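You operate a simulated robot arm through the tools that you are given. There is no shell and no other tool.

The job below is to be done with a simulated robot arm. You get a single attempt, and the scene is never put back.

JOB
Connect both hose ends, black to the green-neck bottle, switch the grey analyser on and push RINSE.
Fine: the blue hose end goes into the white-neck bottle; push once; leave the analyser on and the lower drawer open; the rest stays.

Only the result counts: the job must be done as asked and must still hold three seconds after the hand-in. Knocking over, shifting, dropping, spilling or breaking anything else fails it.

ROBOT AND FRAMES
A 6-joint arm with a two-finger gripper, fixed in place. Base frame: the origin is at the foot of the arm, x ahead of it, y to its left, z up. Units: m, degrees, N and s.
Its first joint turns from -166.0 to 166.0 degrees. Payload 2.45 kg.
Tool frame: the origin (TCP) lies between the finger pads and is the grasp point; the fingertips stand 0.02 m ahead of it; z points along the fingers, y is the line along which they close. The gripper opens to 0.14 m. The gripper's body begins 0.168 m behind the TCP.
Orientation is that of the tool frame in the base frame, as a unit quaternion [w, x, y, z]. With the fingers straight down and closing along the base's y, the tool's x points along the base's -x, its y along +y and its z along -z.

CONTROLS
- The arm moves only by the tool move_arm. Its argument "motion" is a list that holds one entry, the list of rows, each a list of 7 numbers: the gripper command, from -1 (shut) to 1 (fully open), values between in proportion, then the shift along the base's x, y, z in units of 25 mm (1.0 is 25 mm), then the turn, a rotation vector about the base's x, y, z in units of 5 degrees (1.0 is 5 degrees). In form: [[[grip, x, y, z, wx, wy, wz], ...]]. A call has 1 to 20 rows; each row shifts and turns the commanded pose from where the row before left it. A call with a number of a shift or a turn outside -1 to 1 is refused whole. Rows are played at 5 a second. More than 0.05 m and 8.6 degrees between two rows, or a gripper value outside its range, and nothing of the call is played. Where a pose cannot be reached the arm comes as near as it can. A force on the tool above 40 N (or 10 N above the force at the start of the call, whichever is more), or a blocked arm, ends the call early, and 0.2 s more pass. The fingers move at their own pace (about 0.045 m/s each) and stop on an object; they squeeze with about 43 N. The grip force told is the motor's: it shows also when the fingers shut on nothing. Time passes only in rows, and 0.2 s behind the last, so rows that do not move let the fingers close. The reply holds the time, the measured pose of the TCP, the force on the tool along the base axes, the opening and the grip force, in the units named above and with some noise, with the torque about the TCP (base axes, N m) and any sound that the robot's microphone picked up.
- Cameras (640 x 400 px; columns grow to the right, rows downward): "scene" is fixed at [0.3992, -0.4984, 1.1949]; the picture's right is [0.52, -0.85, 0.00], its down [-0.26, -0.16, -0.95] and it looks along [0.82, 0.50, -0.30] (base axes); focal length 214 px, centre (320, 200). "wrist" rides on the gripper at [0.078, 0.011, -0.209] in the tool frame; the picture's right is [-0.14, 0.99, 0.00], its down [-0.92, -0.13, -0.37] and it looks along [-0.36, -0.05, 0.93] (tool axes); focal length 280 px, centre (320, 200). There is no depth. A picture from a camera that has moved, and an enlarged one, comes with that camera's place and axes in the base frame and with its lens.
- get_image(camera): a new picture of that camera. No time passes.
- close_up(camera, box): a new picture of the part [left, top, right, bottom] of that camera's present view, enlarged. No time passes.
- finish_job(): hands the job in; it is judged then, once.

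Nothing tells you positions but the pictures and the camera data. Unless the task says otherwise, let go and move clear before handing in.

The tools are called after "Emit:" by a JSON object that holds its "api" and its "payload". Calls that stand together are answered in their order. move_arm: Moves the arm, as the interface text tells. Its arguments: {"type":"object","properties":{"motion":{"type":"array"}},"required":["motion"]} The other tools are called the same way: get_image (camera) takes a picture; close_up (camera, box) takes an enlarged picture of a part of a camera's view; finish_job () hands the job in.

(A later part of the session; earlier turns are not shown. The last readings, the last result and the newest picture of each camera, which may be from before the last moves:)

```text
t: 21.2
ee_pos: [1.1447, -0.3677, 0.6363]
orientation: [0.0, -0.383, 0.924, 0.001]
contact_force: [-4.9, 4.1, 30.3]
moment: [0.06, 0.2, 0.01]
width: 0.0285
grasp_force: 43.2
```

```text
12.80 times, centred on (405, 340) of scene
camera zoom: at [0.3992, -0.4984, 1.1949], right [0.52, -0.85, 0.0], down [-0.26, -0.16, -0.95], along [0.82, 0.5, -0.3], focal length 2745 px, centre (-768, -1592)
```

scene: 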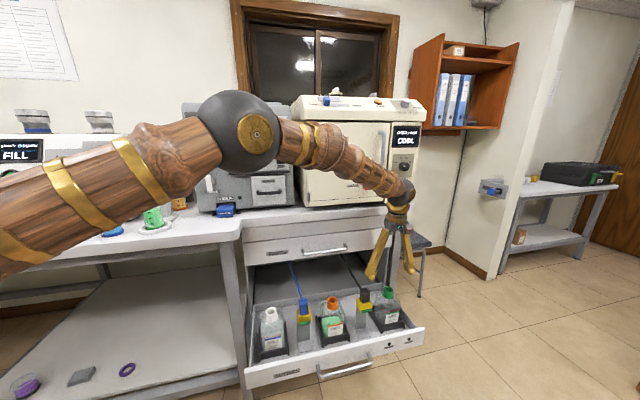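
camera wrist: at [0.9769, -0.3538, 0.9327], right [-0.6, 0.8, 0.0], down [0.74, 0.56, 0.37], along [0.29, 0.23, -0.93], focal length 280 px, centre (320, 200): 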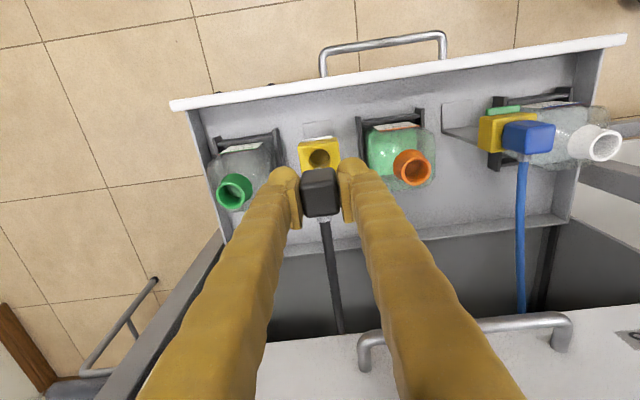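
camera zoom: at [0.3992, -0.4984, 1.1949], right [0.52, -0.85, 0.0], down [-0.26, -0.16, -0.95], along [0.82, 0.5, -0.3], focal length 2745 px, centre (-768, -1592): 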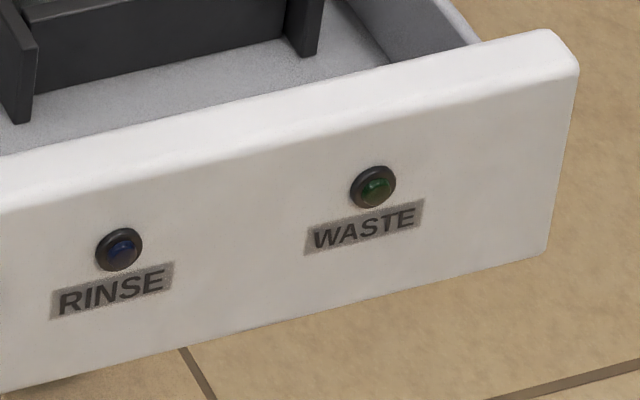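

The force jumped to 30 N with no further travel, so the nozzle is fully seated on the green neck. I'll relieve the push, open the gripper, rise clear and check it stays.

Emit:
{"api": "move_arm", "payload": {"motion": [[[-1, 0, 0, 0.08, 0, 0, 0], [-0.6, 0, 0, 0, 0, 0, 0], [-0.3, 0, 0, 0, 0, 0, 0], [0, 0, 0, 0, 0, 0, 0], [0, 0, 0, 0, 0, 0, 0], [0, 0, 0, 0, 0, 0, 0]]]}}

Emit:
{"api": "close_up", "payload": {"camera": "scene", "box": [365, 255, 425, 355]}}

Emit:
{"api": "close_up", "payload": {"camera": "wrist", "box": [240, 110, 400, 240]}}

```text
t: 22.6
ee_pos: [1.1444, -0.3664, 0.6351]
orientation: [-0.001, -0.383, 0.924, 0.002]
contact_force: [-0.2, 0.0, 0.5]
moment: [0.01, -0.02, -0.01]
width: 0.0701
grasp_force: 0.1
```

```text
4.00 times, centred on (395, 305) of scene
camera zoom: at [0.3992, -0.4984, 1.1949], right [0.52, -0.85, 0.0], down [-0.26, -0.16, -0.95], along [0.82, 0.5, -0.3], focal length 858 px, centre (20, -220)
```

zoom: 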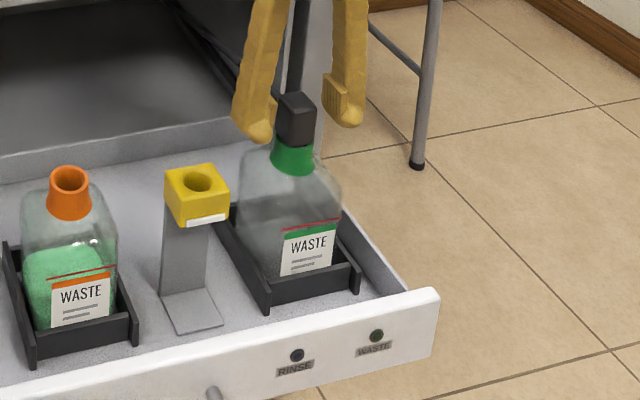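

```text
3.08 times, centred on (320, 175) of wrist
camera zoom: at [1.0819, -0.4155, 0.8446], right [-0.6, 0.8, 0.0], down [0.74, 0.56, 0.37], along [0.29, 0.23, -0.93], focal length 863 px, centre (320, 277)
```

zoom: 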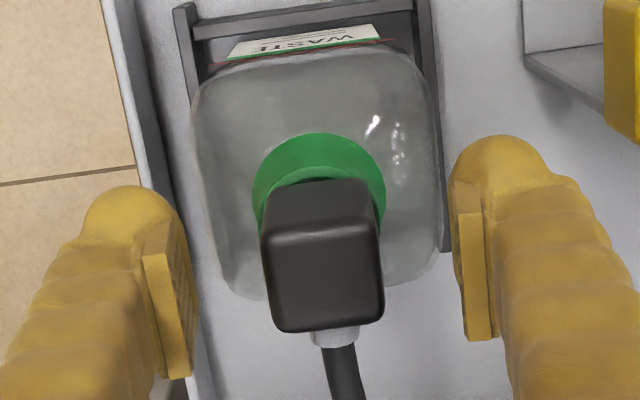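

Emit:
{"api": "move_arm", "payload": {"motion": [[[0, 0, 0, 0.6, 0, 0, 0], [0, 0, 0, 1, 0, 0, 0], [0, 0, 0, 1, 0, 0, 0], [0, 0, 0, 1, 0, 0, 0], [0, 0, 0, 1, 0, 0, 0], [0, 0, 0, 0, 0, 0, 0]]]}}

Emit:
{"api": "close_up", "payload": {"camera": "scene", "box": [370, 265, 420, 325]}}

Emit:
{"api": "close_up", "payload": {"camera": "wrist", "box": [240, 110, 400, 240]}}

Emit:
{"api": "get_image", "payload": {"camera": "scene"}}

```text
t: 24.0
ee_pos: [1.143, -0.367, 0.7515]
orientation: [-0.002, -0.383, 0.924, 0.002]
contact_force: [0.3, 0.6, 0.5]
moment: [0.0, 0.01, -0.01]
width: 0.0698
grasp_force: 0.0
```

```text
6.67 times, centred on (395, 295) of scene
camera zoom: at [0.3992, -0.4984, 1.1949], right [0.52, -0.85, 0.0], down [-0.26, -0.16, -0.95], along [0.82, 0.5, -0.3], focal length 1430 px, centre (-180, -433)
```

zoom: 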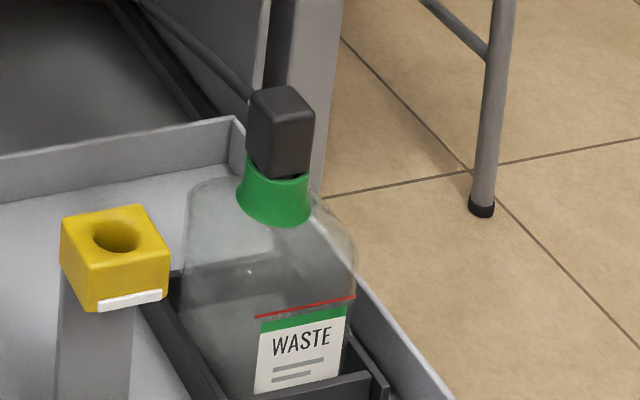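

```text
3.08 times, centred on (320, 175) of wrist
camera zoom: at [1.0815, -0.4161, 0.9599], right [-0.6, 0.8, 0.0], down [0.74, 0.56, 0.37], along [0.29, 0.23, -0.93], focal length 863 px, centre (320, 277)
```

zoom: 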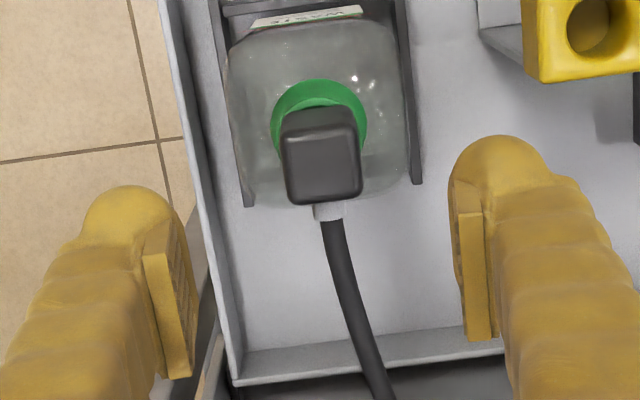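

```text
taken
```

scene: 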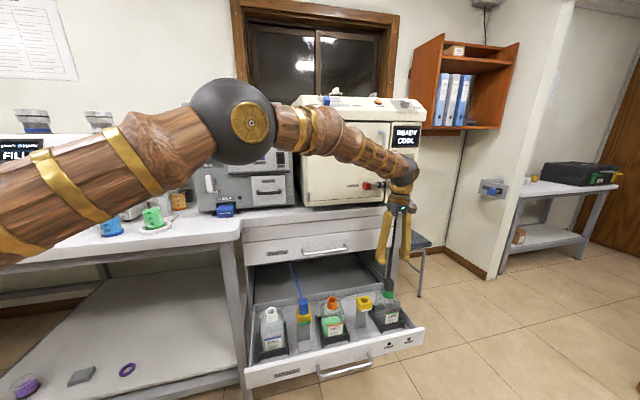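

The black hose end sits on the green neck, and the oven display went from "CHECK HOSE" to "READY". Next is the blue hose end at about (0.879, -0.145): I'll hover above it and check.

Emit:
{"api": "move_arm", "payload": {"motion": [[[0, -0.96, 0.807, 0, 0, 0, 0], [0, -0.96, 0.807, 0, 0, 0, 0], [0, -0.96, 0.807, 0, 0, 0, 0], [0, -0.96, 0.807, 0, 0, 0, 0], [0, -0.96, 0.807, 0, 0, 0, 0], [0, -0.96, 0.807, 0, 0, 0, 0], [0, -0.96, 0.807, 0, 0, 0, 0], [0, -0.96, 0.807, 0, 0, 0, 0], [0, -0.96, 0.807, 0, 0, 0, 0], [0, -0.96, 0.807, 0, 0, 0, 0], [0, -0.96, 0.807, 0, 0, 0, 0], [0, 0, 0, 0, 0, 0, 0], [0, 0, 0, 0, 0, 0, 0]]]}}

Emit:
{"api": "close_up", "payload": {"camera": "wrist", "box": [240, 110, 400, 240]}}

Emit:
{"api": "get_image", "payload": {"camera": "scene"}}

Emit:
{"api": "get_image", "payload": {"camera": "wrist"}}

```text
t: 26.8
ee_pos: [0.8808, -0.143, 0.7526]
orientation: [0.0, -0.383, 0.924, 0.002]
contact_force: [-0.6, -0.3, -0.8]
moment: [0.01, -0.02, 0.01]
width: 0.0701
grasp_force: 0.1
```

```text
3.08 times, centred on (320, 175) of wrist
camera zoom: at [0.8192, -0.1926, 0.9603], right [-0.6, 0.8, 0.0], down [0.74, 0.56, 0.37], along [0.29, 0.23, -0.93], focal length 863 px, centre (320, 277)
```

zoom: 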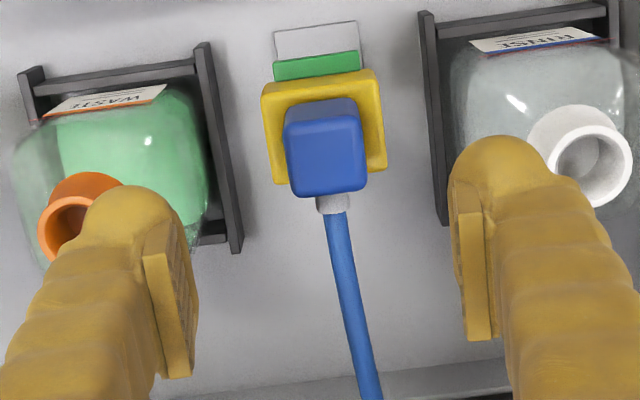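

```text
taken
```

scene: 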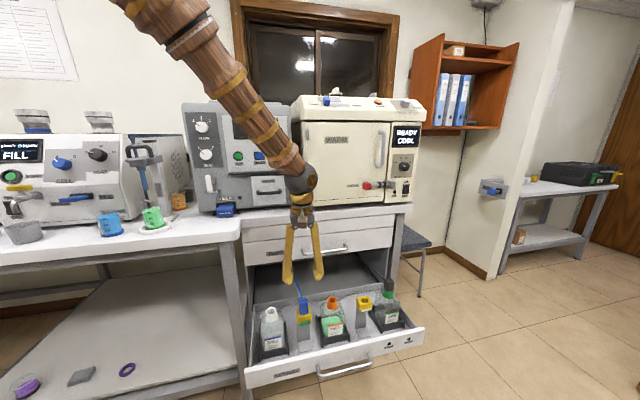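

```text
taken
camera wrist: at [0.8192, -0.1926, 0.9603], right [-0.6, 0.8, 0.0], down [0.74, 0.56, 0.37], along [0.29, 0.23, -0.93], focal length 280 px, centre (320, 200)
```

wrist: 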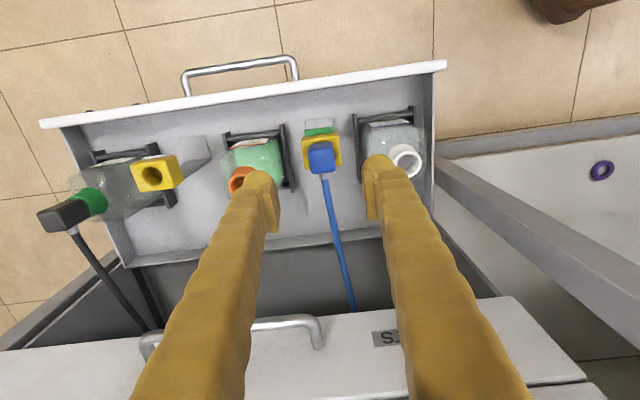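

Emit:
{"api": "move_arm", "payload": {"motion": [[[0, -0.15, 0.01, -0.8, 0, 0, 0], [0, 0, 0, -0.8, 0, 0, 0], [0, 0, 0, -0.6, 0, 0, 0], [0, 0, 0, 0, 0, 0, 0]]]}}

Emit:
{"api": "close_up", "payload": {"camera": "wrist", "box": [240, 110, 400, 240]}}

Emit:
{"api": "close_up", "payload": {"camera": "scene", "box": [270, 255, 340, 335]}}

```text
t: 27.8
ee_pos: [0.8757, -0.1433, 0.6957]
orientation: [-0.001, -0.383, 0.924, 0.002]
contact_force: [-0.3, -0.4, 1.1]
moment: [0.04, -0.02, 0.01]
width: 0.0699
grasp_force: 0.0
```

```text
3.08 times, centred on (320, 175) of wrist
camera zoom: at [0.8141, -0.1922, 0.9043], right [-0.6, 0.8, 0.0], down [0.74, 0.56, 0.37], along [0.29, 0.23, -0.93], focal length 863 px, centre (320, 277)
```

zoom: 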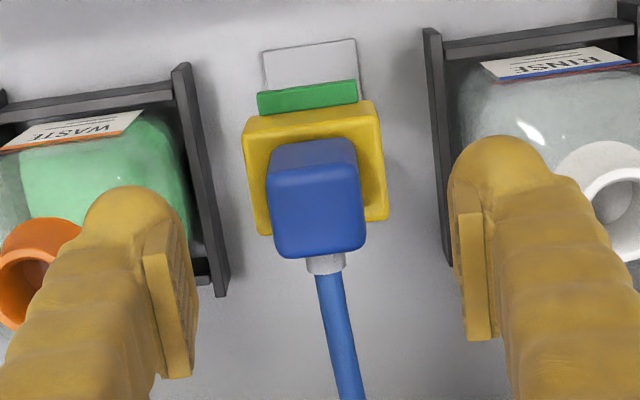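

```text
5.00 times, centred on (305, 295) of scene
camera zoom: at [0.3992, -0.4984, 1.1949], right [0.52, -0.85, 0.0], down [-0.26, -0.16, -0.95], along [0.82, 0.5, -0.3], focal length 1072 px, centre (395, -275)
```

zoom: 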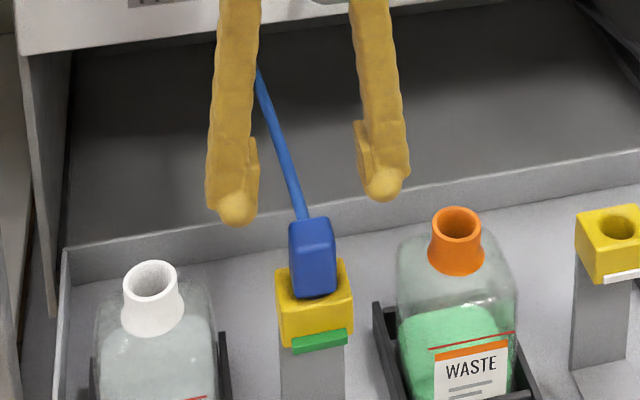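

Emit:
{"api": "move_arm", "payload": {"motion": [[[0, 0.04, 0.03, -0.8, 0, 0, 0], [0, 0, 0, -0.8, 0, 0, 0], [0, 0, 0, -0.72, 0, 0, 0], [0, 0, 0, 0, 0, 0, 0], [-0.4, 0, 0, 0, 0, 0, 0], [-1, 0, 0, 0, 0, 0, 0], [-1, 0, 0, 0, 0, 0, 0], [-1, 0, 0, 0, 0, 0, 0], [-1, 0, 0, 0, 0, 0, 0], [-1, 0, 0, 0, 0, 0, 0]]]}}

Emit:
{"api": "close_up", "payload": {"camera": "scene", "box": [270, 255, 340, 335]}}

Emit:
{"api": "close_up", "payload": {"camera": "wrist", "box": [240, 110, 400, 240]}}

```text
t: 30.0
ee_pos: [0.8764, -0.1441, 0.6386]
orientation: [-0.001, -0.383, 0.924, 0.001]
contact_force: [0.2, 0.4, 0.2]
moment: [0.0, -0.02, -0.03]
width: 0.0285
grasp_force: 43.2
```

```text
5.00 times, centred on (305, 295) of scene
camera zoom: at [0.3992, -0.4984, 1.1949], right [0.52, -0.85, 0.0], down [-0.26, -0.16, -0.95], along [0.82, 0.5, -0.3], focal length 1072 px, centre (395, -275)
```

zoom: 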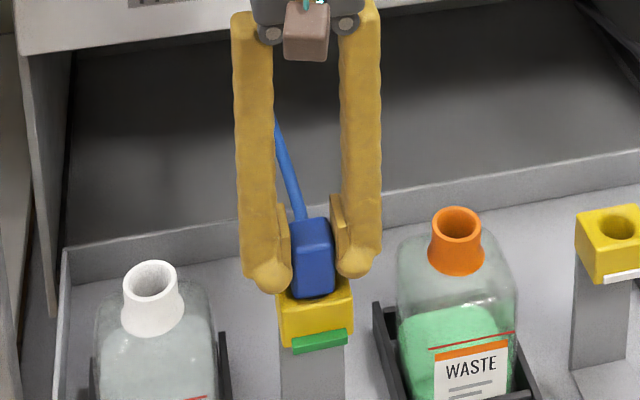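

```text
3.08 times, centred on (320, 175) of wrist
camera zoom: at [0.8148, -0.192, 0.8471], right [-0.6, 0.8, 0.0], down [0.74, 0.56, 0.37], along [0.29, 0.23, -0.93], focal length 863 px, centre (320, 277)
```

zoom: 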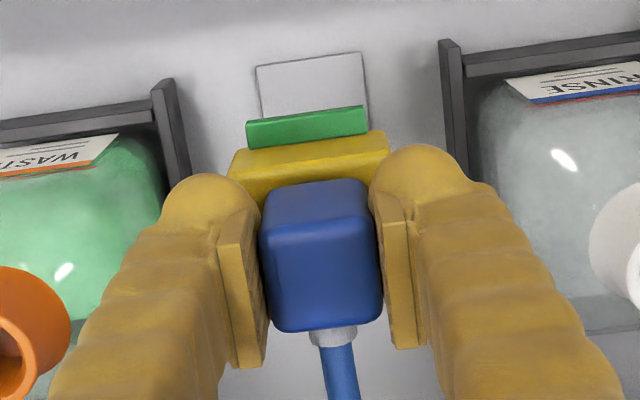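

The blue cap is gripped cleanly. I'll lift it the same way and carry it above the white neck at about (0.8225, -0.0435).

Emit:
{"api": "move_arm", "payload": {"motion": [[[-1, 0, 0, 0.15, 0, 0, 0], [-1, 0, 0, 0.25, 0, 0, 0], [-1, 0, 0, 0.4, 0, 0, 0], [-1, 0, 0, 0.5, 0, 0, 0], [-1, 0, 0, 0.5, 0, 0, 0], [-1, 0, 0, 0.5, 0, 0, 0], [-1, 0, 0, 0.5, 0, 0, 0], [-1, 0, 0, 0.6, 0, 0, 0], [-1, 0, 0, 0, 0, 0, 0]]]}}

Emit:
{"api": "close_up", "payload": {"camera": "scene", "box": [250, 235, 340, 345]}}

Emit:
{"api": "get_image", "payload": {"camera": "wrist"}}

```text
t: 32.0
ee_pos: [0.877, -0.1432, 0.7221]
orientation: [0.0, -0.382, 0.924, 0.002]
contact_force: [0.6, -0.9, -1.1]
moment: [0.01, 0.01, -0.01]
width: 0.0284
grasp_force: 42.9
```

```text
3.64 times, centred on (295, 290) of scene
camera zoom: at [0.3992, -0.4984, 1.1949], right [0.52, -0.85, 0.0], down [-0.26, -0.16, -0.95], along [0.82, 0.5, -0.3], focal length 780 px, centre (411, -127)
```

zoom: 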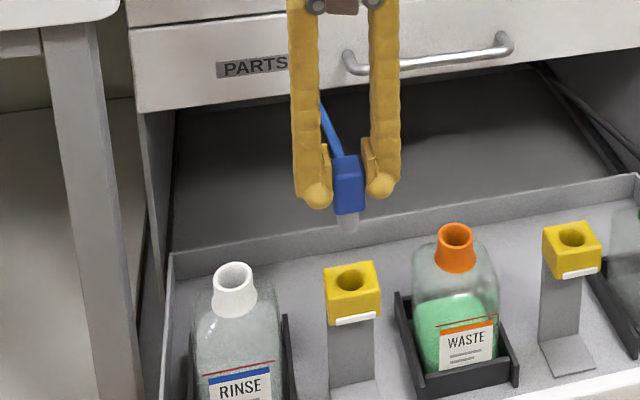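

```text
taken
camera wrist: at [0.8149, -0.1916, 0.9319], right [-0.6, 0.8, 0.0], down [0.74, 0.56, 0.37], along [0.29, 0.23, -0.93], focal length 280 px, centre (320, 200)
```

wrist: 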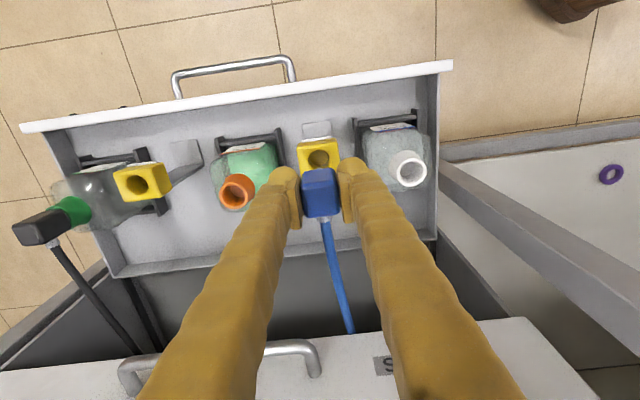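

Emit:
{"api": "move_arm", "payload": {"motion": [[[-1, -0.44, 0.77, 0, 0, 0, 0], [-1, -0.44, 0.77, 0, 0, 0, 0], [-1, -0.44, 0.77, 0, 0, 0, 0], [-1, -0.44, 0.77, 0, 0, 0, 0], [-1, -0.44, 0.77, 0, 0, 0, 0], [-1, 0, 0, 0, 0, 0, 0], [-1, 0, 0, 0, 0, 0, 0]]]}}

Emit:
{"api": "close_up", "payload": {"camera": "scene", "box": [245, 260, 295, 330]}}

Emit:
{"api": "close_up", "payload": {"camera": "wrist", "box": [280, 120, 360, 180]}}

Emit:
{"api": "get_image", "payload": {"camera": "scene"}}

```text
t: 33.6
ee_pos: [0.8204, -0.0468, 0.7224]
orientation: [-0.001, -0.383, 0.924, 0.001]
contact_force: [0.5, 0.9, -0.8]
moment: [-0.01, -0.01, 0.04]
width: 0.0285
grasp_force: 42.9
```

```text
5.71 times, centred on (270, 295) of scene
camera zoom: at [0.3992, -0.4984, 1.1949], right [0.52, -0.85, 0.0], down [-0.26, -0.16, -0.95], along [0.82, 0.5, -0.3], focal length 1226 px, centre (606, -343)
```

zoom: 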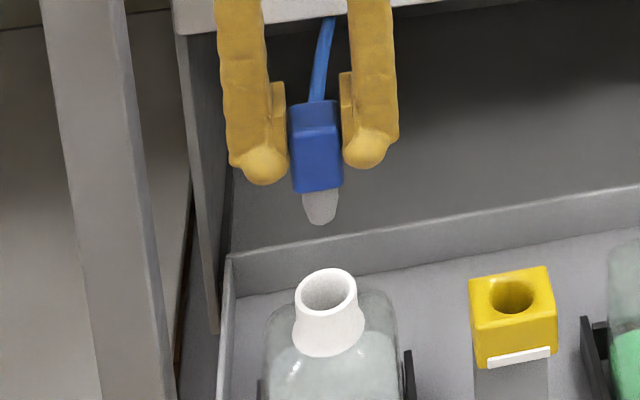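

```text
6.67 times, centred on (320, 150) of wrist
camera zoom: at [0.7588, -0.0962, 0.9314], right [-0.6, 0.8, 0.0], down [0.74, 0.56, 0.37], along [0.29, 0.23, -0.93], focal length 1869 px, centre (320, 533)
```

zoom: 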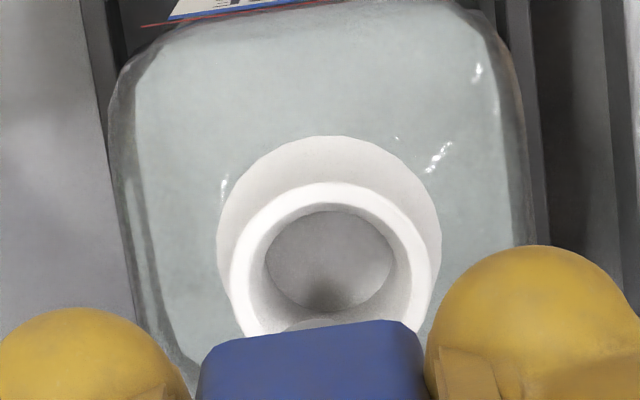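

```text
taken
```

scene: 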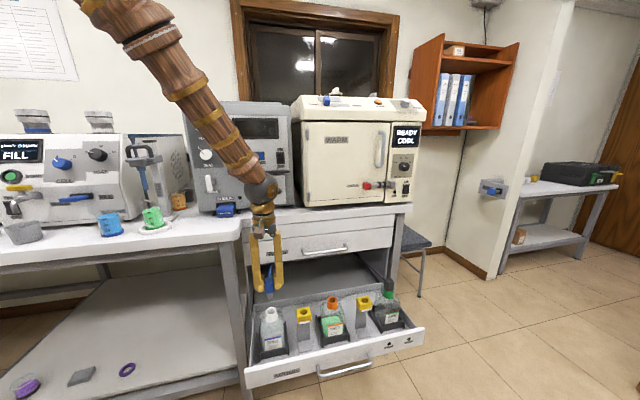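

Emit:
{"api": "move_arm", "payload": {"motion": [[[-1, 0.03, 0.085, 0, 0, 0, 0], [-1, 0, 0, -0.5, 0, 0, 0], [-1, 0, 0, -0.5, 0, 0, 0], [-1, 0, 0, -0.5, 0, 0, 0], [-1, 0, 0, -0.5, 0, 0, 0], [-1, 0, 0, 0, 0, 0, 0], [-1, 0, 0, 0, 0, 0, 0]]]}}

Emit:
{"api": "close_up", "payload": {"camera": "scene", "box": [250, 270, 290, 320]}}

Emit:
{"api": "close_up", "payload": {"camera": "wrist", "box": [280, 130, 360, 210]}}

```text
t: 35.2
ee_pos: [0.8206, -0.045, 0.6725]
orientation: [0.0, -0.383, 0.924, 0.002]
contact_force: [0.0, 0.2, 0.3]
moment: [0.01, -0.01, -0.02]
width: 0.0283
grasp_force: 43.4
```

```text
8.00 times, centred on (270, 295) of scene
camera zoom: at [0.3992, -0.4984, 1.1949], right [0.52, -0.85, 0.0], down [-0.26, -0.16, -0.95], along [0.82, 0.5, -0.3], focal length 1716 px, centre (720, -560)
```

zoom: 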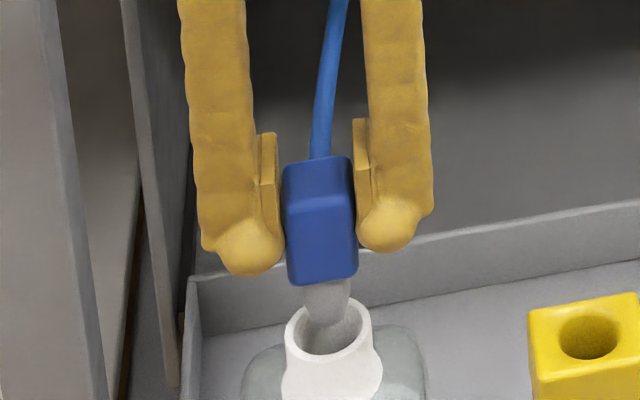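

```text
5.00 times, centred on (320, 170) of wrist
camera zoom: at [0.7596, -0.0939, 0.8811], right [-0.6, 0.8, 0.0], down [0.74, 0.56, 0.37], along [0.29, 0.23, -0.93], focal length 1402 px, centre (320, 350)
```

zoom: 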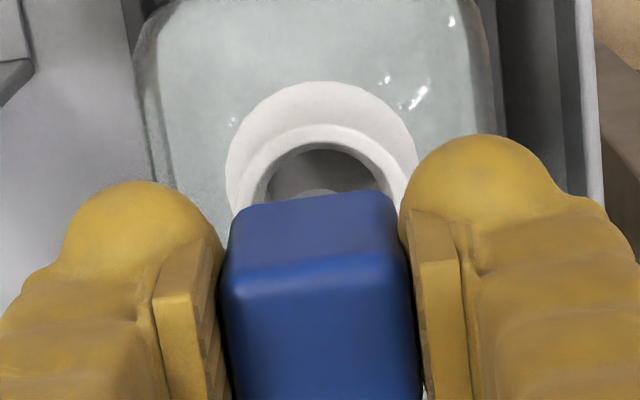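

Alignment over the white neck looks good from both cameras. I'll lower in slowly until it seats.

Emit:
{"api": "move_arm", "payload": {"motion": [[[-1, 0, 0, -0.2, 0, 0, 0], [-1, 0, 0, -0.2, 0, 0, 0], [-1, 0, 0, -0.2, 0, 0, 0], [-1, 0, 0, -0.2, 0, 0, 0], [-1, 0, 0, -0.2, 0, 0, 0]]]}}

Emit:
{"api": "move_arm", "payload": {"motion": [[[-1, 0, 0, -0.15, 0, 0, 0], [-1, 0, 0, -0.15, 0, 0, 0], [-1, 0, 0, -0.1, 0, 0, 0]]]}}

Emit:
{"api": "close_up", "payload": {"camera": "scene", "box": [245, 270, 295, 330]}}

```text
t: 36.4
ee_pos: [0.8227, -0.0457, 0.6476]
orientation: [0.0, -0.382, 0.924, 0.002]
contact_force: [0.0, -0.4, -0.4]
moment: [-0.01, -0.01, 0.0]
width: 0.0282
grasp_force: 42.6
```

```text
t: 37.2
ee_pos: [0.8217, -0.0462, 0.6389]
orientation: [-0.001, -0.383, 0.924, 0.001]
contact_force: [-0.7, -0.7, -0.3]
moment: [-0.02, 0.03, 0.02]
width: 0.0283
grasp_force: 43.2
```

```text
6.67 times, centred on (270, 300) of scene
camera zoom: at [0.3992, -0.4984, 1.1949], right [0.52, -0.85, 0.0], down [-0.26, -0.16, -0.95], along [0.82, 0.5, -0.3], focal length 1430 px, centre (653, -467)
```

zoom: 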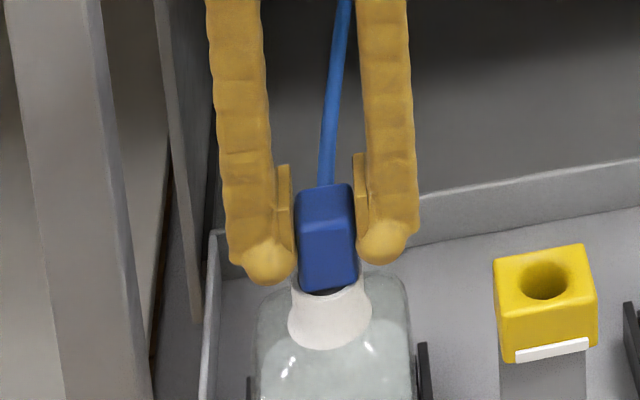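

Emit:
{"api": "move_arm", "payload": {"motion": [[[-1, 0, 0, -0.08, 0, 0, 0], [-1, 0, 0, -0.06, 0, 0, 0]]]}}

Emit:
{"api": "close_up", "payload": {"camera": "scene", "box": [245, 270, 295, 330]}}

```text
t: 37.8
ee_pos: [0.8229, -0.0467, 0.6378]
orientation: [0.001, -0.382, 0.924, 0.001]
contact_force: [-1.1, 0.6, 3.2]
moment: [-0.03, 0.02, 0.03]
width: 0.0283
grasp_force: 43.4
stopped in row 2: the force on the tool passed its limit at 43 N (the readings are from after the stop); the commanded pose is now the measured one
```

```text
6.67 times, centred on (270, 300) of scene
camera zoom: at [0.3992, -0.4984, 1.1949], right [0.52, -0.85, 0.0], down [-0.26, -0.16, -0.95], along [0.82, 0.5, -0.3], focal length 1430 px, centre (653, -467)
```

zoom: 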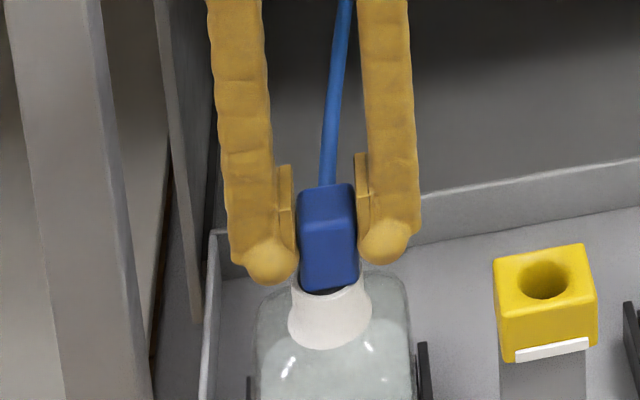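

It hit a hard stop, so it is seated. I'll open the gripper, rise clear and check.

Emit:
{"api": "move_arm", "payload": {"motion": [[[-0.6, 0, 0, 0, 0, 0, 0], [-0.3, 0, 0, 0, 0, 0, 0], [0, 0, 0, 0, 0, 0, 0], [0, 0, 0, 0, 0, 0, 0], [0, 0, 0, 0, 0, 0, 0]]]}}

Emit:
{"api": "close_up", "payload": {"camera": "scene", "box": [245, 270, 295, 330]}}

Emit:
{"api": "close_up", "payload": {"camera": "wrist", "box": [240, 110, 400, 240]}}

```text
t: 39.0
ee_pos: [0.8238, -0.0456, 0.6382]
orientation: [0.0, -0.382, 0.924, 0.002]
contact_force: [-0.1, 1.2, 0.2]
moment: [-0.02, 0.01, -0.03]
width: 0.0699
grasp_force: 0.1
```

```text
6.67 times, centred on (270, 300) of scene
camera zoom: at [0.3992, -0.4984, 1.1949], right [0.52, -0.85, 0.0], down [-0.26, -0.16, -0.95], along [0.82, 0.5, -0.3], focal length 1430 px, centre (653, -467)
```

zoom: 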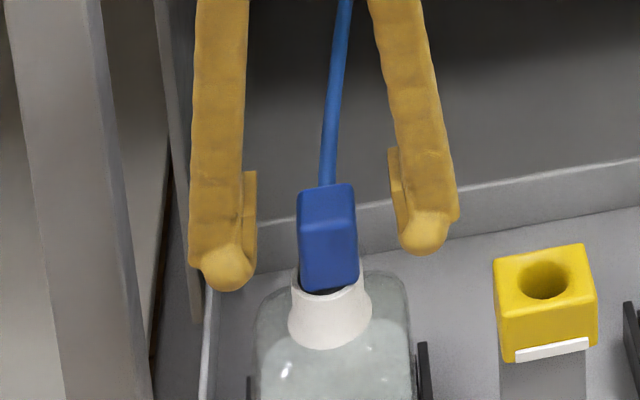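

```text
3.08 times, centred on (320, 175) of wrist
camera zoom: at [0.7607, -0.0947, 0.8459], right [-0.6, 0.8, 0.0], down [0.74, 0.56, 0.37], along [0.29, 0.23, -0.93], focal length 863 px, centre (320, 277)
```

zoom: 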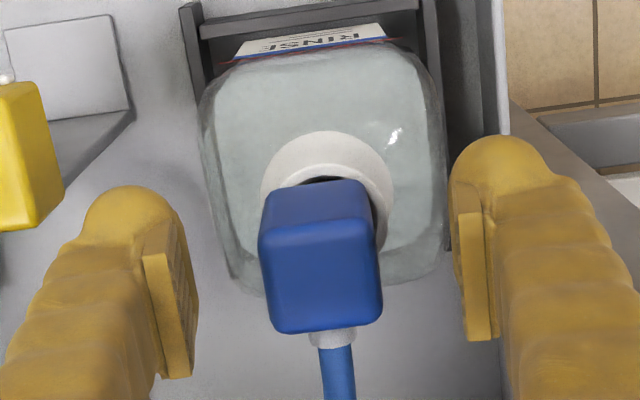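

Emit:
{"api": "move_arm", "payload": {"motion": [[[0, 0, 0, 0.6, 0, 0, 0], [0, 0, 0, 1, 0, 0, 0], [0, 0, 0, 1, 0, 0, 0], [0, 0, 0, 1, 0, 0, 0], [0, 0, 0, 1, 0, 0, 0], [0, 0, 0, 1, 0, 0, 0], [0, 0, 0, 0, 0, 0, 0]]]}}

Emit:
{"api": "close_up", "payload": {"camera": "scene", "box": [245, 270, 295, 330]}}

Emit:
{"api": "close_up", "payload": {"camera": "wrist", "box": [240, 100, 400, 230]}}

Emit:
{"api": "close_up", "payload": {"camera": "scene", "box": [230, 250, 430, 390]}}

Emit:
{"api": "close_up", "payload": {"camera": "scene", "box": [170, 90, 310, 225]}}

```text
t: 40.6
ee_pos: [0.8215, -0.0461, 0.7774]
orientation: [0.001, -0.383, 0.924, 0.001]
contact_force: [0.4, 0.1, -0.3]
moment: [0.0, -0.01, 0.03]
width: 0.0698
grasp_force: 0.0
```

```text
6.67 times, centred on (270, 300) of scene
camera zoom: at [0.3992, -0.4984, 1.1949], right [0.52, -0.85, 0.0], down [-0.26, -0.16, -0.95], along [0.82, 0.5, -0.3], focal length 1430 px, centre (653, -467)
```

zoom: 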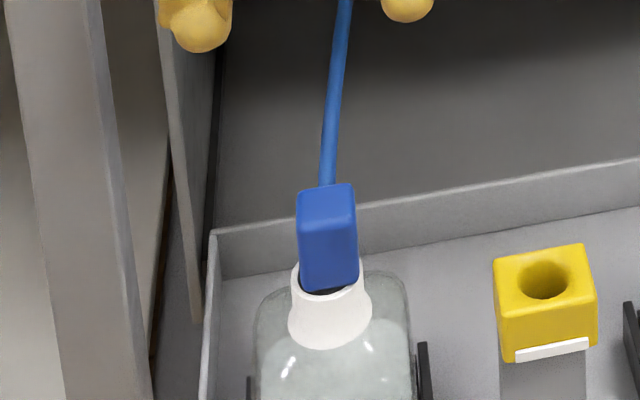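

```text
3.08 times, centred on (320, 165) of wrist
camera zoom: at [0.7598, -0.0951, 0.987], right [-0.6, 0.8, 0.0], down [0.74, 0.56, 0.37], along [0.29, 0.23, -0.93], focal length 863 px, centre (320, 308)
```

zoom: 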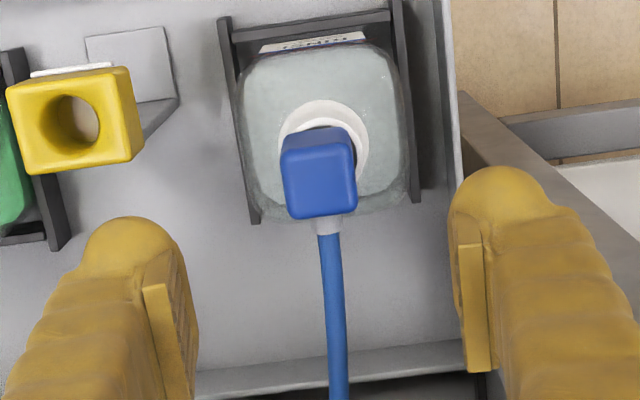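

```text
2.86 times, centred on (330, 320) of scene
camera zoom: at [0.3992, -0.4984, 1.1949], right [0.52, -0.85, 0.0], down [-0.26, -0.16, -0.95], along [0.82, 0.5, -0.3], focal length 613 px, centre (291, -143)
```

zoom: 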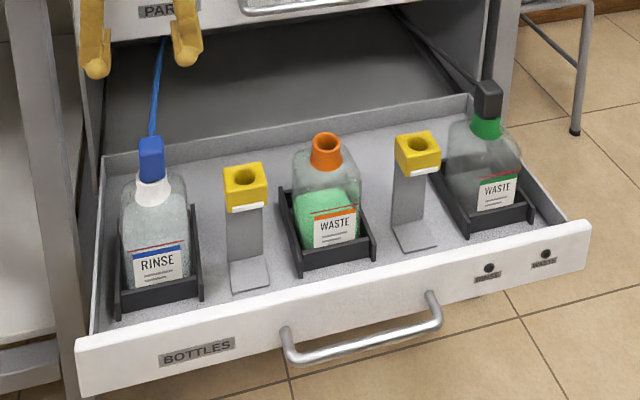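

```text
2.96 times, centred on (240, 158) of scene
camera zoom: at [0.3992, -0.4984, 1.1949], right [0.52, -0.85, 0.0], down [-0.26, -0.16, -0.95], along [0.82, 0.5, -0.3], focal length 636 px, centre (557, 326)
```

zoom: 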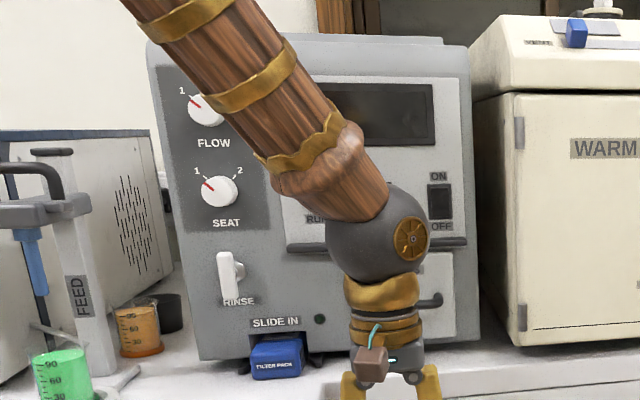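

Both hose ends are now in their bottles and both stands read white. Next is the analyser, so I'll back off and raise the arm, closing the gripper and pitching the tool toward the panel for a close look at switch and button.

Emit:
{"api": "move_arm", "payload": {"motion": [[[0, -0.2, -0.3, 1, 0, 0, 0], [-0.3, -0.2, -0.3, 1, 0, 0, 0], [-0.6, -0.2, -0.3, 1, 0, 0, 0], [-1, -0.2, -0.3, 1, 0, 0, 0], [-1, -0.2, -0.3, 1, 0, 0, 0], [-1, 0, 0, 0.6, 0.7, -0.714, 0], [-1, 0, 0, 0.6, 0.7, -0.714, 0], [-1, 0, 0, 0.6, 0.7, -0.714, 0], [-1, 0, 0, 0.6, 0.7, -0.714, 0], [-1, 0, 0, 0.6, 0.7, -0.714, 0], [-1, 0, 0, 0.6, 0.7, -0.714, 0], [-1, 0, 0, 0.6, 0.7, -0.714, 0], [-1, 0, 0, 0.6, 0.7, -0.714, 0], [-1, 0, 0, 0.6, 0.7, -0.714, 0], [-1, 0, 0, 0.6, 0.7, -0.714, 0], [-1, 0, 0, 0.6, 0.7, -0.714, 0], [-1, 0, 0, 0.6, 0.7, -0.714, 0], [-1, 0, 0, 0, 0, 0, 0]]]}}

Emit:
{"api": "get_image", "payload": {"camera": "wrist"}}

Emit:
{"api": "get_image", "payload": {"camera": "scene"}}

```text
t: 44.4
ee_pos: [0.7967, -0.0844, 1.0828]
orientation: [0.465, -0.331, 0.799, 0.188]
contact_force: [-0.8, 0.3, 0.4]
moment: [-0.03, 0.0, -0.02]
width: 0.0
grasp_force: 29.1
```

```text
taken
camera wrist: at [0.6339, -0.2312, 1.1183], right [-0.65, 0.75, 0.11], down [0.18, 0.01, 0.98], along [0.74, 0.66, -0.15], focal length 280 px, centre (320, 200)
```

wrist: 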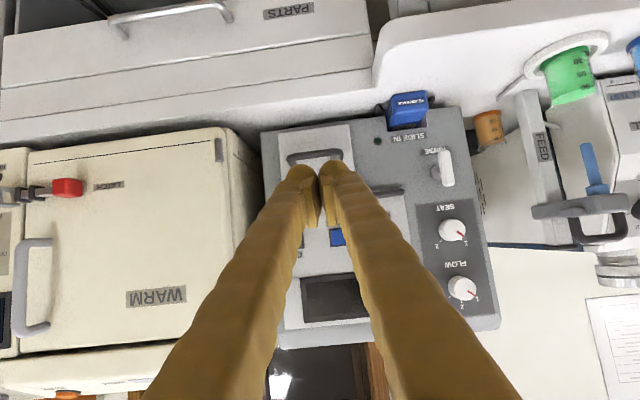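

```text
taken
```

scene: 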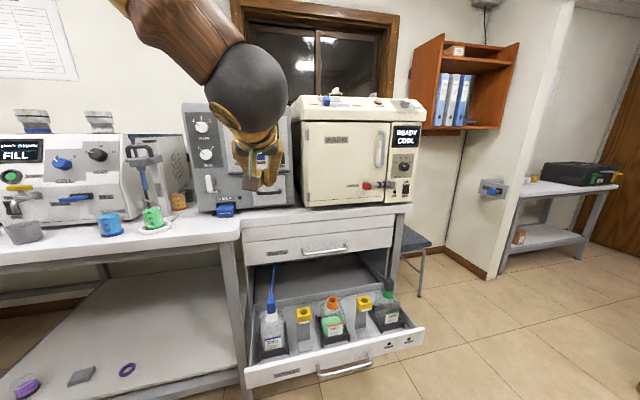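

Emit:
{"api": "move_arm", "payload": {"motion": [[[0, 0, 0, 0.5, 0, 0, 0], [1, 0, 0, 0.5, 0, 0, 0], [1, 0, 0, 0.5, 0, 0, 0], [1, 0, 0, 0.5, 0, 0, 0], [1, 0, 0, 0.5, 0, 0, 0], [1, 0, 0, 0, 0, 0, 0], [1, 0, 0, 0, 0, 0, 0], [1, 0, 0, 0, 0, 0, 0], [1, 0, 0, 0, 0, 0, 0]]]}}

Emit:
{"api": "get_image", "payload": {"camera": "wrist"}}

Emit:
{"api": "close_up", "payload": {"camera": "wrist", "box": [240, 110, 400, 260]}}

```text
t: 46.4
ee_pos: [0.7968, -0.0829, 1.1447]
orientation: [0.464, -0.332, 0.8, 0.188]
contact_force: [-0.6, -0.3, 0.5]
moment: [-0.01, -0.04, 0.0]
width: 0.1403
grasp_force: 0.0
```

```text
taken
camera wrist: at [0.6336, -0.2307, 1.1805], right [-0.65, 0.75, 0.11], down [0.18, 0.01, 0.98], along [0.74, 0.66, -0.15], focal length 280 px, centre (320, 200)
```

wrist: 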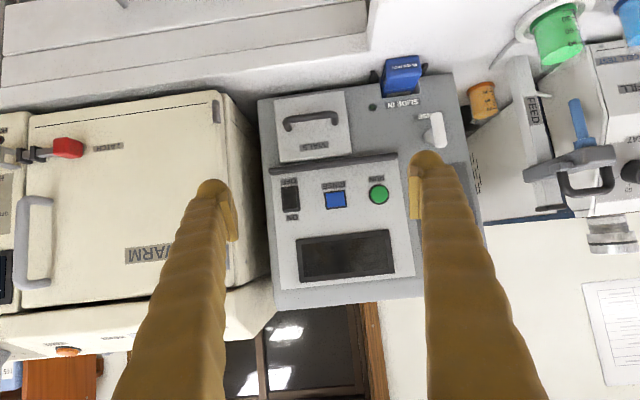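

```text
2.67 times, centred on (320, 185) of wrist
camera zoom: at [0.6336, -0.2307, 1.1805], right [-0.65, 0.75, 0.11], down [0.18, 0.01, 0.98], along [0.74, 0.66, -0.15], focal length 748 px, centre (320, 240)
```

zoom: 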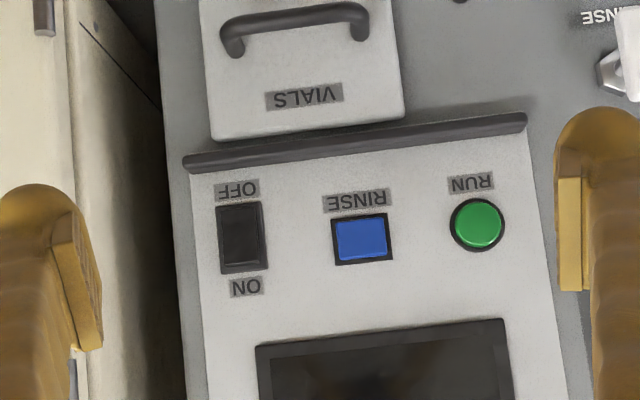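

Emit:
{"api": "close_up", "payload": {"camera": "wrist", "box": [270, 165, 350, 225]}}

Emit:
{"api": "close_up", "payload": {"camera": "scene", "box": [170, 90, 310, 225]}}

Emit:
{"api": "close_up", "payload": {"camera": "wrist", "box": [240, 60, 500, 320]}}

```text
6.67 times, centred on (310, 195) of wrist
camera zoom: at [0.6336, -0.2307, 1.1805], right [-0.65, 0.75, 0.11], down [0.18, 0.01, 0.98], along [0.74, 0.66, -0.15], focal length 1869 px, centre (387, 233)
```

zoom: 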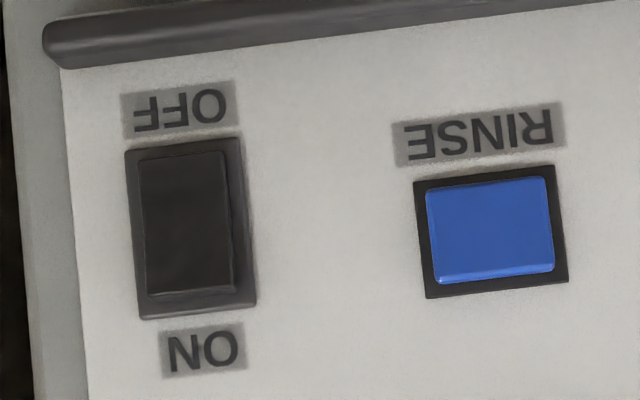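

```text
2.96 times, centred on (240, 158) of scene
camera zoom: at [0.3992, -0.4984, 1.1949], right [0.52, -0.85, 0.0], down [-0.26, -0.16, -0.95], along [0.82, 0.5, -0.3], focal length 636 px, centre (557, 326)
```

zoom: 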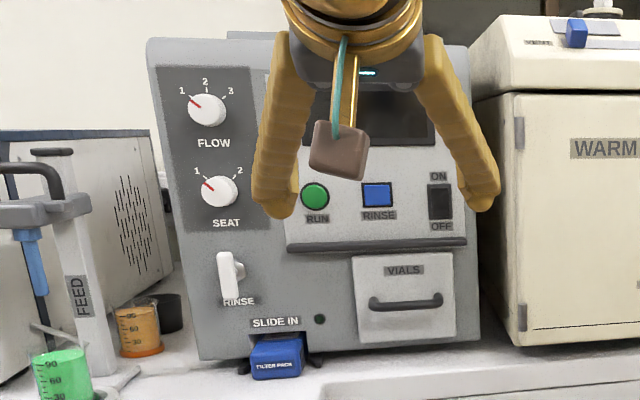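

```text
1.54 times, centred on (370, 190) of wrist
camera zoom: at [0.6336, -0.2307, 1.1805], right [-0.65, 0.75, 0.11], down [0.18, 0.01, 0.98], along [0.74, 0.66, -0.15], focal length 431 px, centre (243, 215)
```

zoom: 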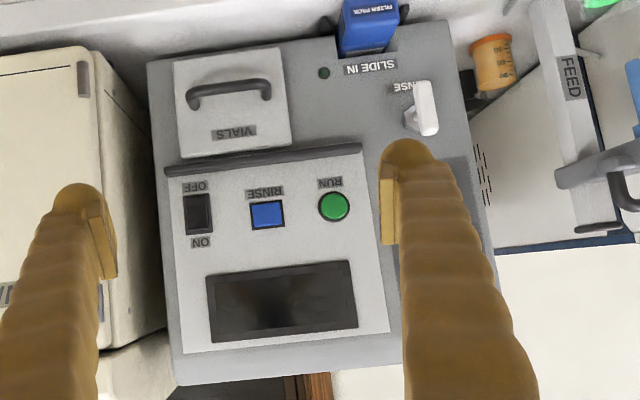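

I have a clear upside-down view of the panel: the RINSE button is at about (0.960, 0.095, 1.112) and the rocker switch is centred at about (1.008, 0.039, 1.105), with ON as its top half. I'll bring the closed fingertips, pitched 30° down, to a standoff in front of the ON half.

Emit:
{"api": "move_arm", "payload": {"motion": [[[0, 0.807, 0.317, -0.176, 0, 0, 0], [-1, 0.807, 0.317, -0.176, 0, 0, 0], [-1, 0.807, 0.317, -0.176, 0, 0, 0], [-1, 0.807, 0.317, -0.176, 0, 0, 0], [-1, 0.807, 0.317, -0.176, 0, 0, 0], [-1, 0.807, 0.317, -0.176, 0, 0, 0], [-1, 0.807, 0.317, -0.176, 0, 0, 0], [-1, 0, 0, 0, 0, 0, 0], [-1, 0, 0, 0, 0, 0, 0]]]}}

Emit:
{"api": "get_image", "payload": {"camera": "wrist"}}

Emit:
{"api": "close_up", "payload": {"camera": "scene", "box": [200, 110, 320, 220]}}

Emit:
{"api": "close_up", "payload": {"camera": "wrist", "box": [240, 110, 400, 230]}}

```text
t: 48.4
ee_pos: [0.94, -0.0277, 1.114]
orientation: [0.464, -0.332, 0.8, 0.187]
contact_force: [0.7, -0.2, 0.1]
moment: [-0.01, 0.0, -0.02]
width: 0.0001
grasp_force: 28.0
```

```text
taken
camera wrist: at [0.7764, -0.1764, 1.15], right [-0.65, 0.75, 0.11], down [0.18, 0.01, 0.98], along [0.74, 0.66, -0.15], focal length 280 px, centre (320, 200)
```

wrist: 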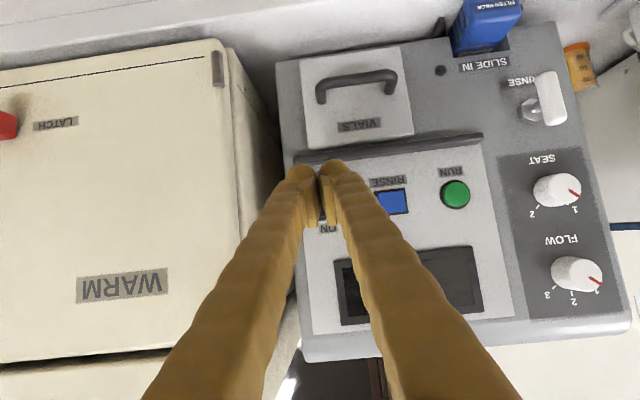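

```text
3.64 times, centred on (260, 165) of scene
camera zoom: at [0.3992, -0.4984, 1.1949], right [0.52, -0.85, 0.0], down [-0.26, -0.16, -0.95], along [0.82, 0.5, -0.3], focal length 780 px, centre (538, 327)
```

zoom: 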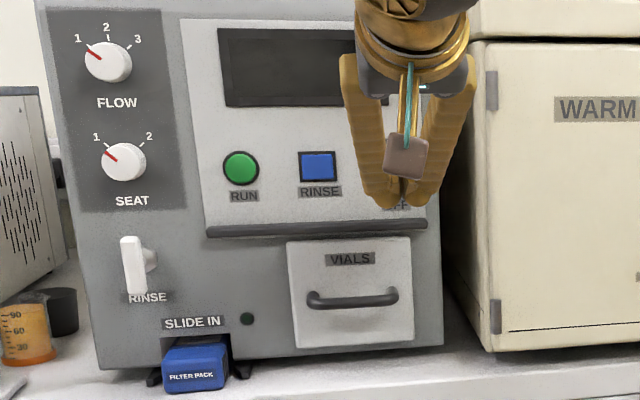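

```text
3.33 times, centred on (320, 170) of wrist
camera zoom: at [0.7764, -0.1764, 1.15], right [-0.65, 0.75, 0.11], down [0.18, 0.01, 0.98], along [0.74, 0.66, -0.15], focal length 935 px, centre (320, 300)
```

zoom: 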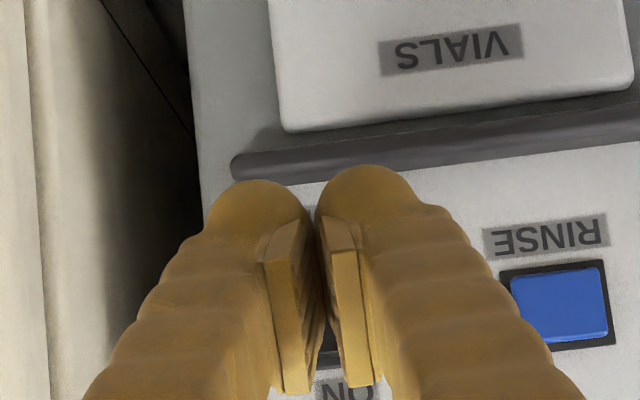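

The fingertips are bulky (about 55 mm across when closed), so I'll press with one fingertip only. Yawing the tool −15° makes the left finger lead; then I'll look again.

Emit:
{"api": "move_arm", "payload": {"motion": [[[-1, 0.367, 0.152, 0.067, 0, 0, -1], [-1, 0.367, 0.152, 0.067, 0, 0, -1], [-1, 0.367, 0.152, 0.067, 0, 0, -1], [-1, 0, 0, 0, 0, 0, 0], [-1, 0, 0, 0, 0, 0, 0]]]}}

Emit:
{"api": "get_image", "payload": {"camera": "wrist"}}

Emit:
{"api": "close_up", "payload": {"camera": "wrist", "box": [260, 120, 380, 220]}}

Emit:
{"api": "close_up", "payload": {"camera": "scene", "box": [230, 120, 310, 190]}}

```text
t: 49.6
ee_pos: [0.9657, -0.0165, 1.1191]
orientation: [0.485, -0.224, 0.836, 0.126]
contact_force: [0.2, -0.4, 0.5]
moment: [0.01, -0.03, 0.01]
width: 0.0
grasp_force: 29.3
```

```text
taken
camera wrist: at [0.7707, -0.1171, 1.1554], right [-0.43, 0.89, 0.11], down [0.18, -0.03, 0.98], along [0.88, 0.45, -0.15], focal length 280 px, centre (320, 200)
```

wrist: 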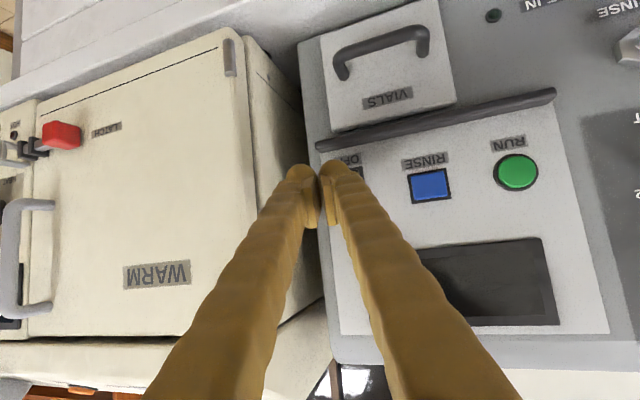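

```text
4.00 times, centred on (320, 170) of wrist
camera zoom: at [0.7707, -0.1171, 1.1554], right [-0.43, 0.89, 0.11], down [0.18, -0.03, 0.98], along [0.88, 0.45, -0.15], focal length 1122 px, centre (320, 320)
```

zoom: 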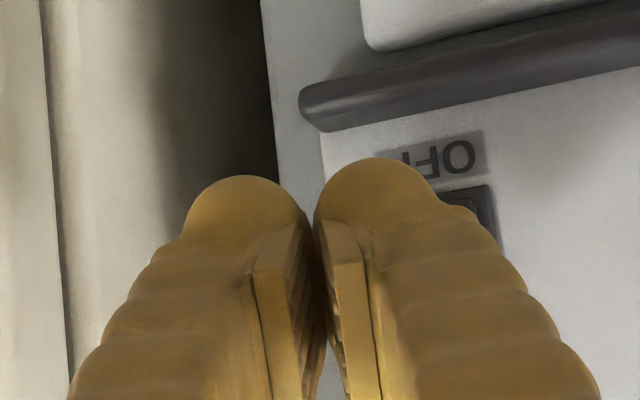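

```text
5.71 times, centred on (270, 155) of scene
camera zoom: at [0.3992, -0.4984, 1.1949], right [0.52, -0.85, 0.0], down [-0.26, -0.16, -0.95], along [0.82, 0.5, -0.3], focal length 1226 px, centre (606, 457)
```

zoom: 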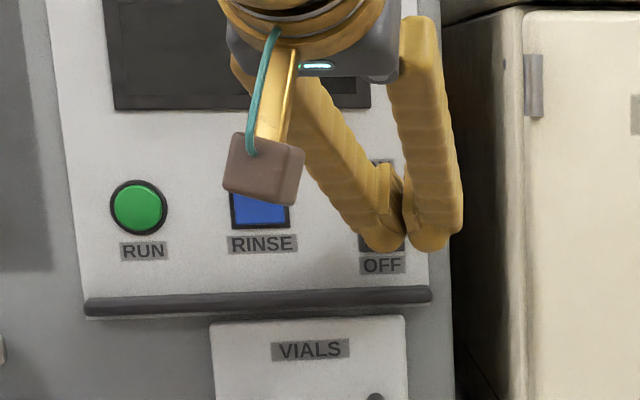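

Emit:
{"api": "move_arm", "payload": {"motion": [[[-1, 0, 0.03, 0, -0.491, 0.871, 0], [-1, 0, 0.03, 0, -0.491, 0.871, 0], [-1, 0.04, 0.03, 0, -0.491, 0.871, 0], [-1, 0, 0, 0, 0, 0, 0], [-1, 0, 0, 0, 0, 0, 0]]]}}

Emit:
{"api": "close_up", "payload": {"camera": "wrist", "box": [240, 90, 440, 220]}}

Emit:
{"api": "close_up", "payload": {"camera": "scene", "box": [230, 120, 310, 190]}}

```text
t: 50.8
ee_pos: [0.9682, -0.0154, 1.1192]
orientation: [0.37, -0.241, 0.892, 0.097]
contact_force: [1.0, -0.8, 0.0]
moment: [0.0, 0.01, 0.0]
width: 0.0
grasp_force: 29.7
```

```text
3.08 times, centred on (340, 155) of wrist
camera zoom: at [0.7871, -0.1065, 1.2111], right [-0.41, 0.91, 0.09], down [0.4, 0.09, 0.91], along [0.82, 0.41, -0.4], focal length 863 px, centre (258, 338)
```

zoom: 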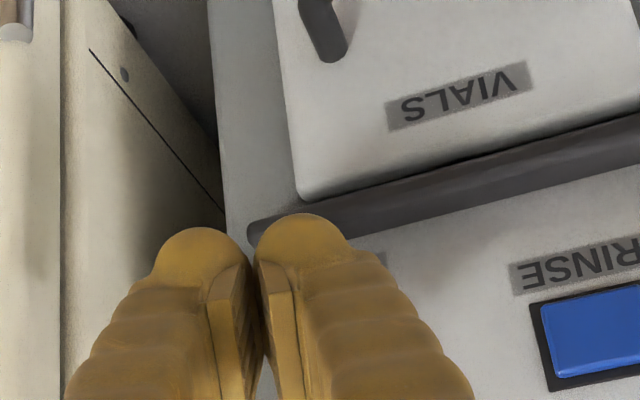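

```text
5.71 times, centred on (270, 155) of scene
camera zoom: at [0.3992, -0.4984, 1.1949], right [0.52, -0.85, 0.0], down [-0.26, -0.16, -0.95], along [0.82, 0.5, -0.3], focal length 1226 px, centre (606, 457)
```

zoom: 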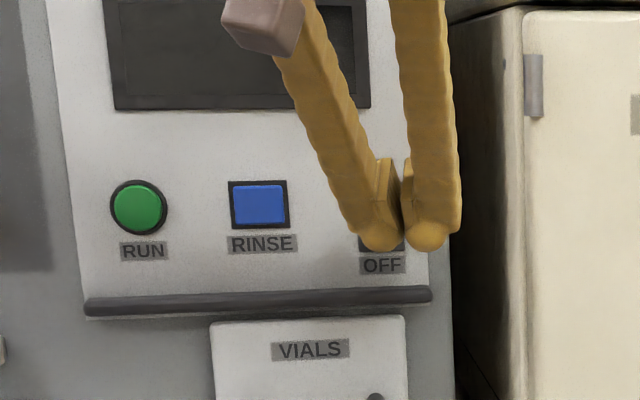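

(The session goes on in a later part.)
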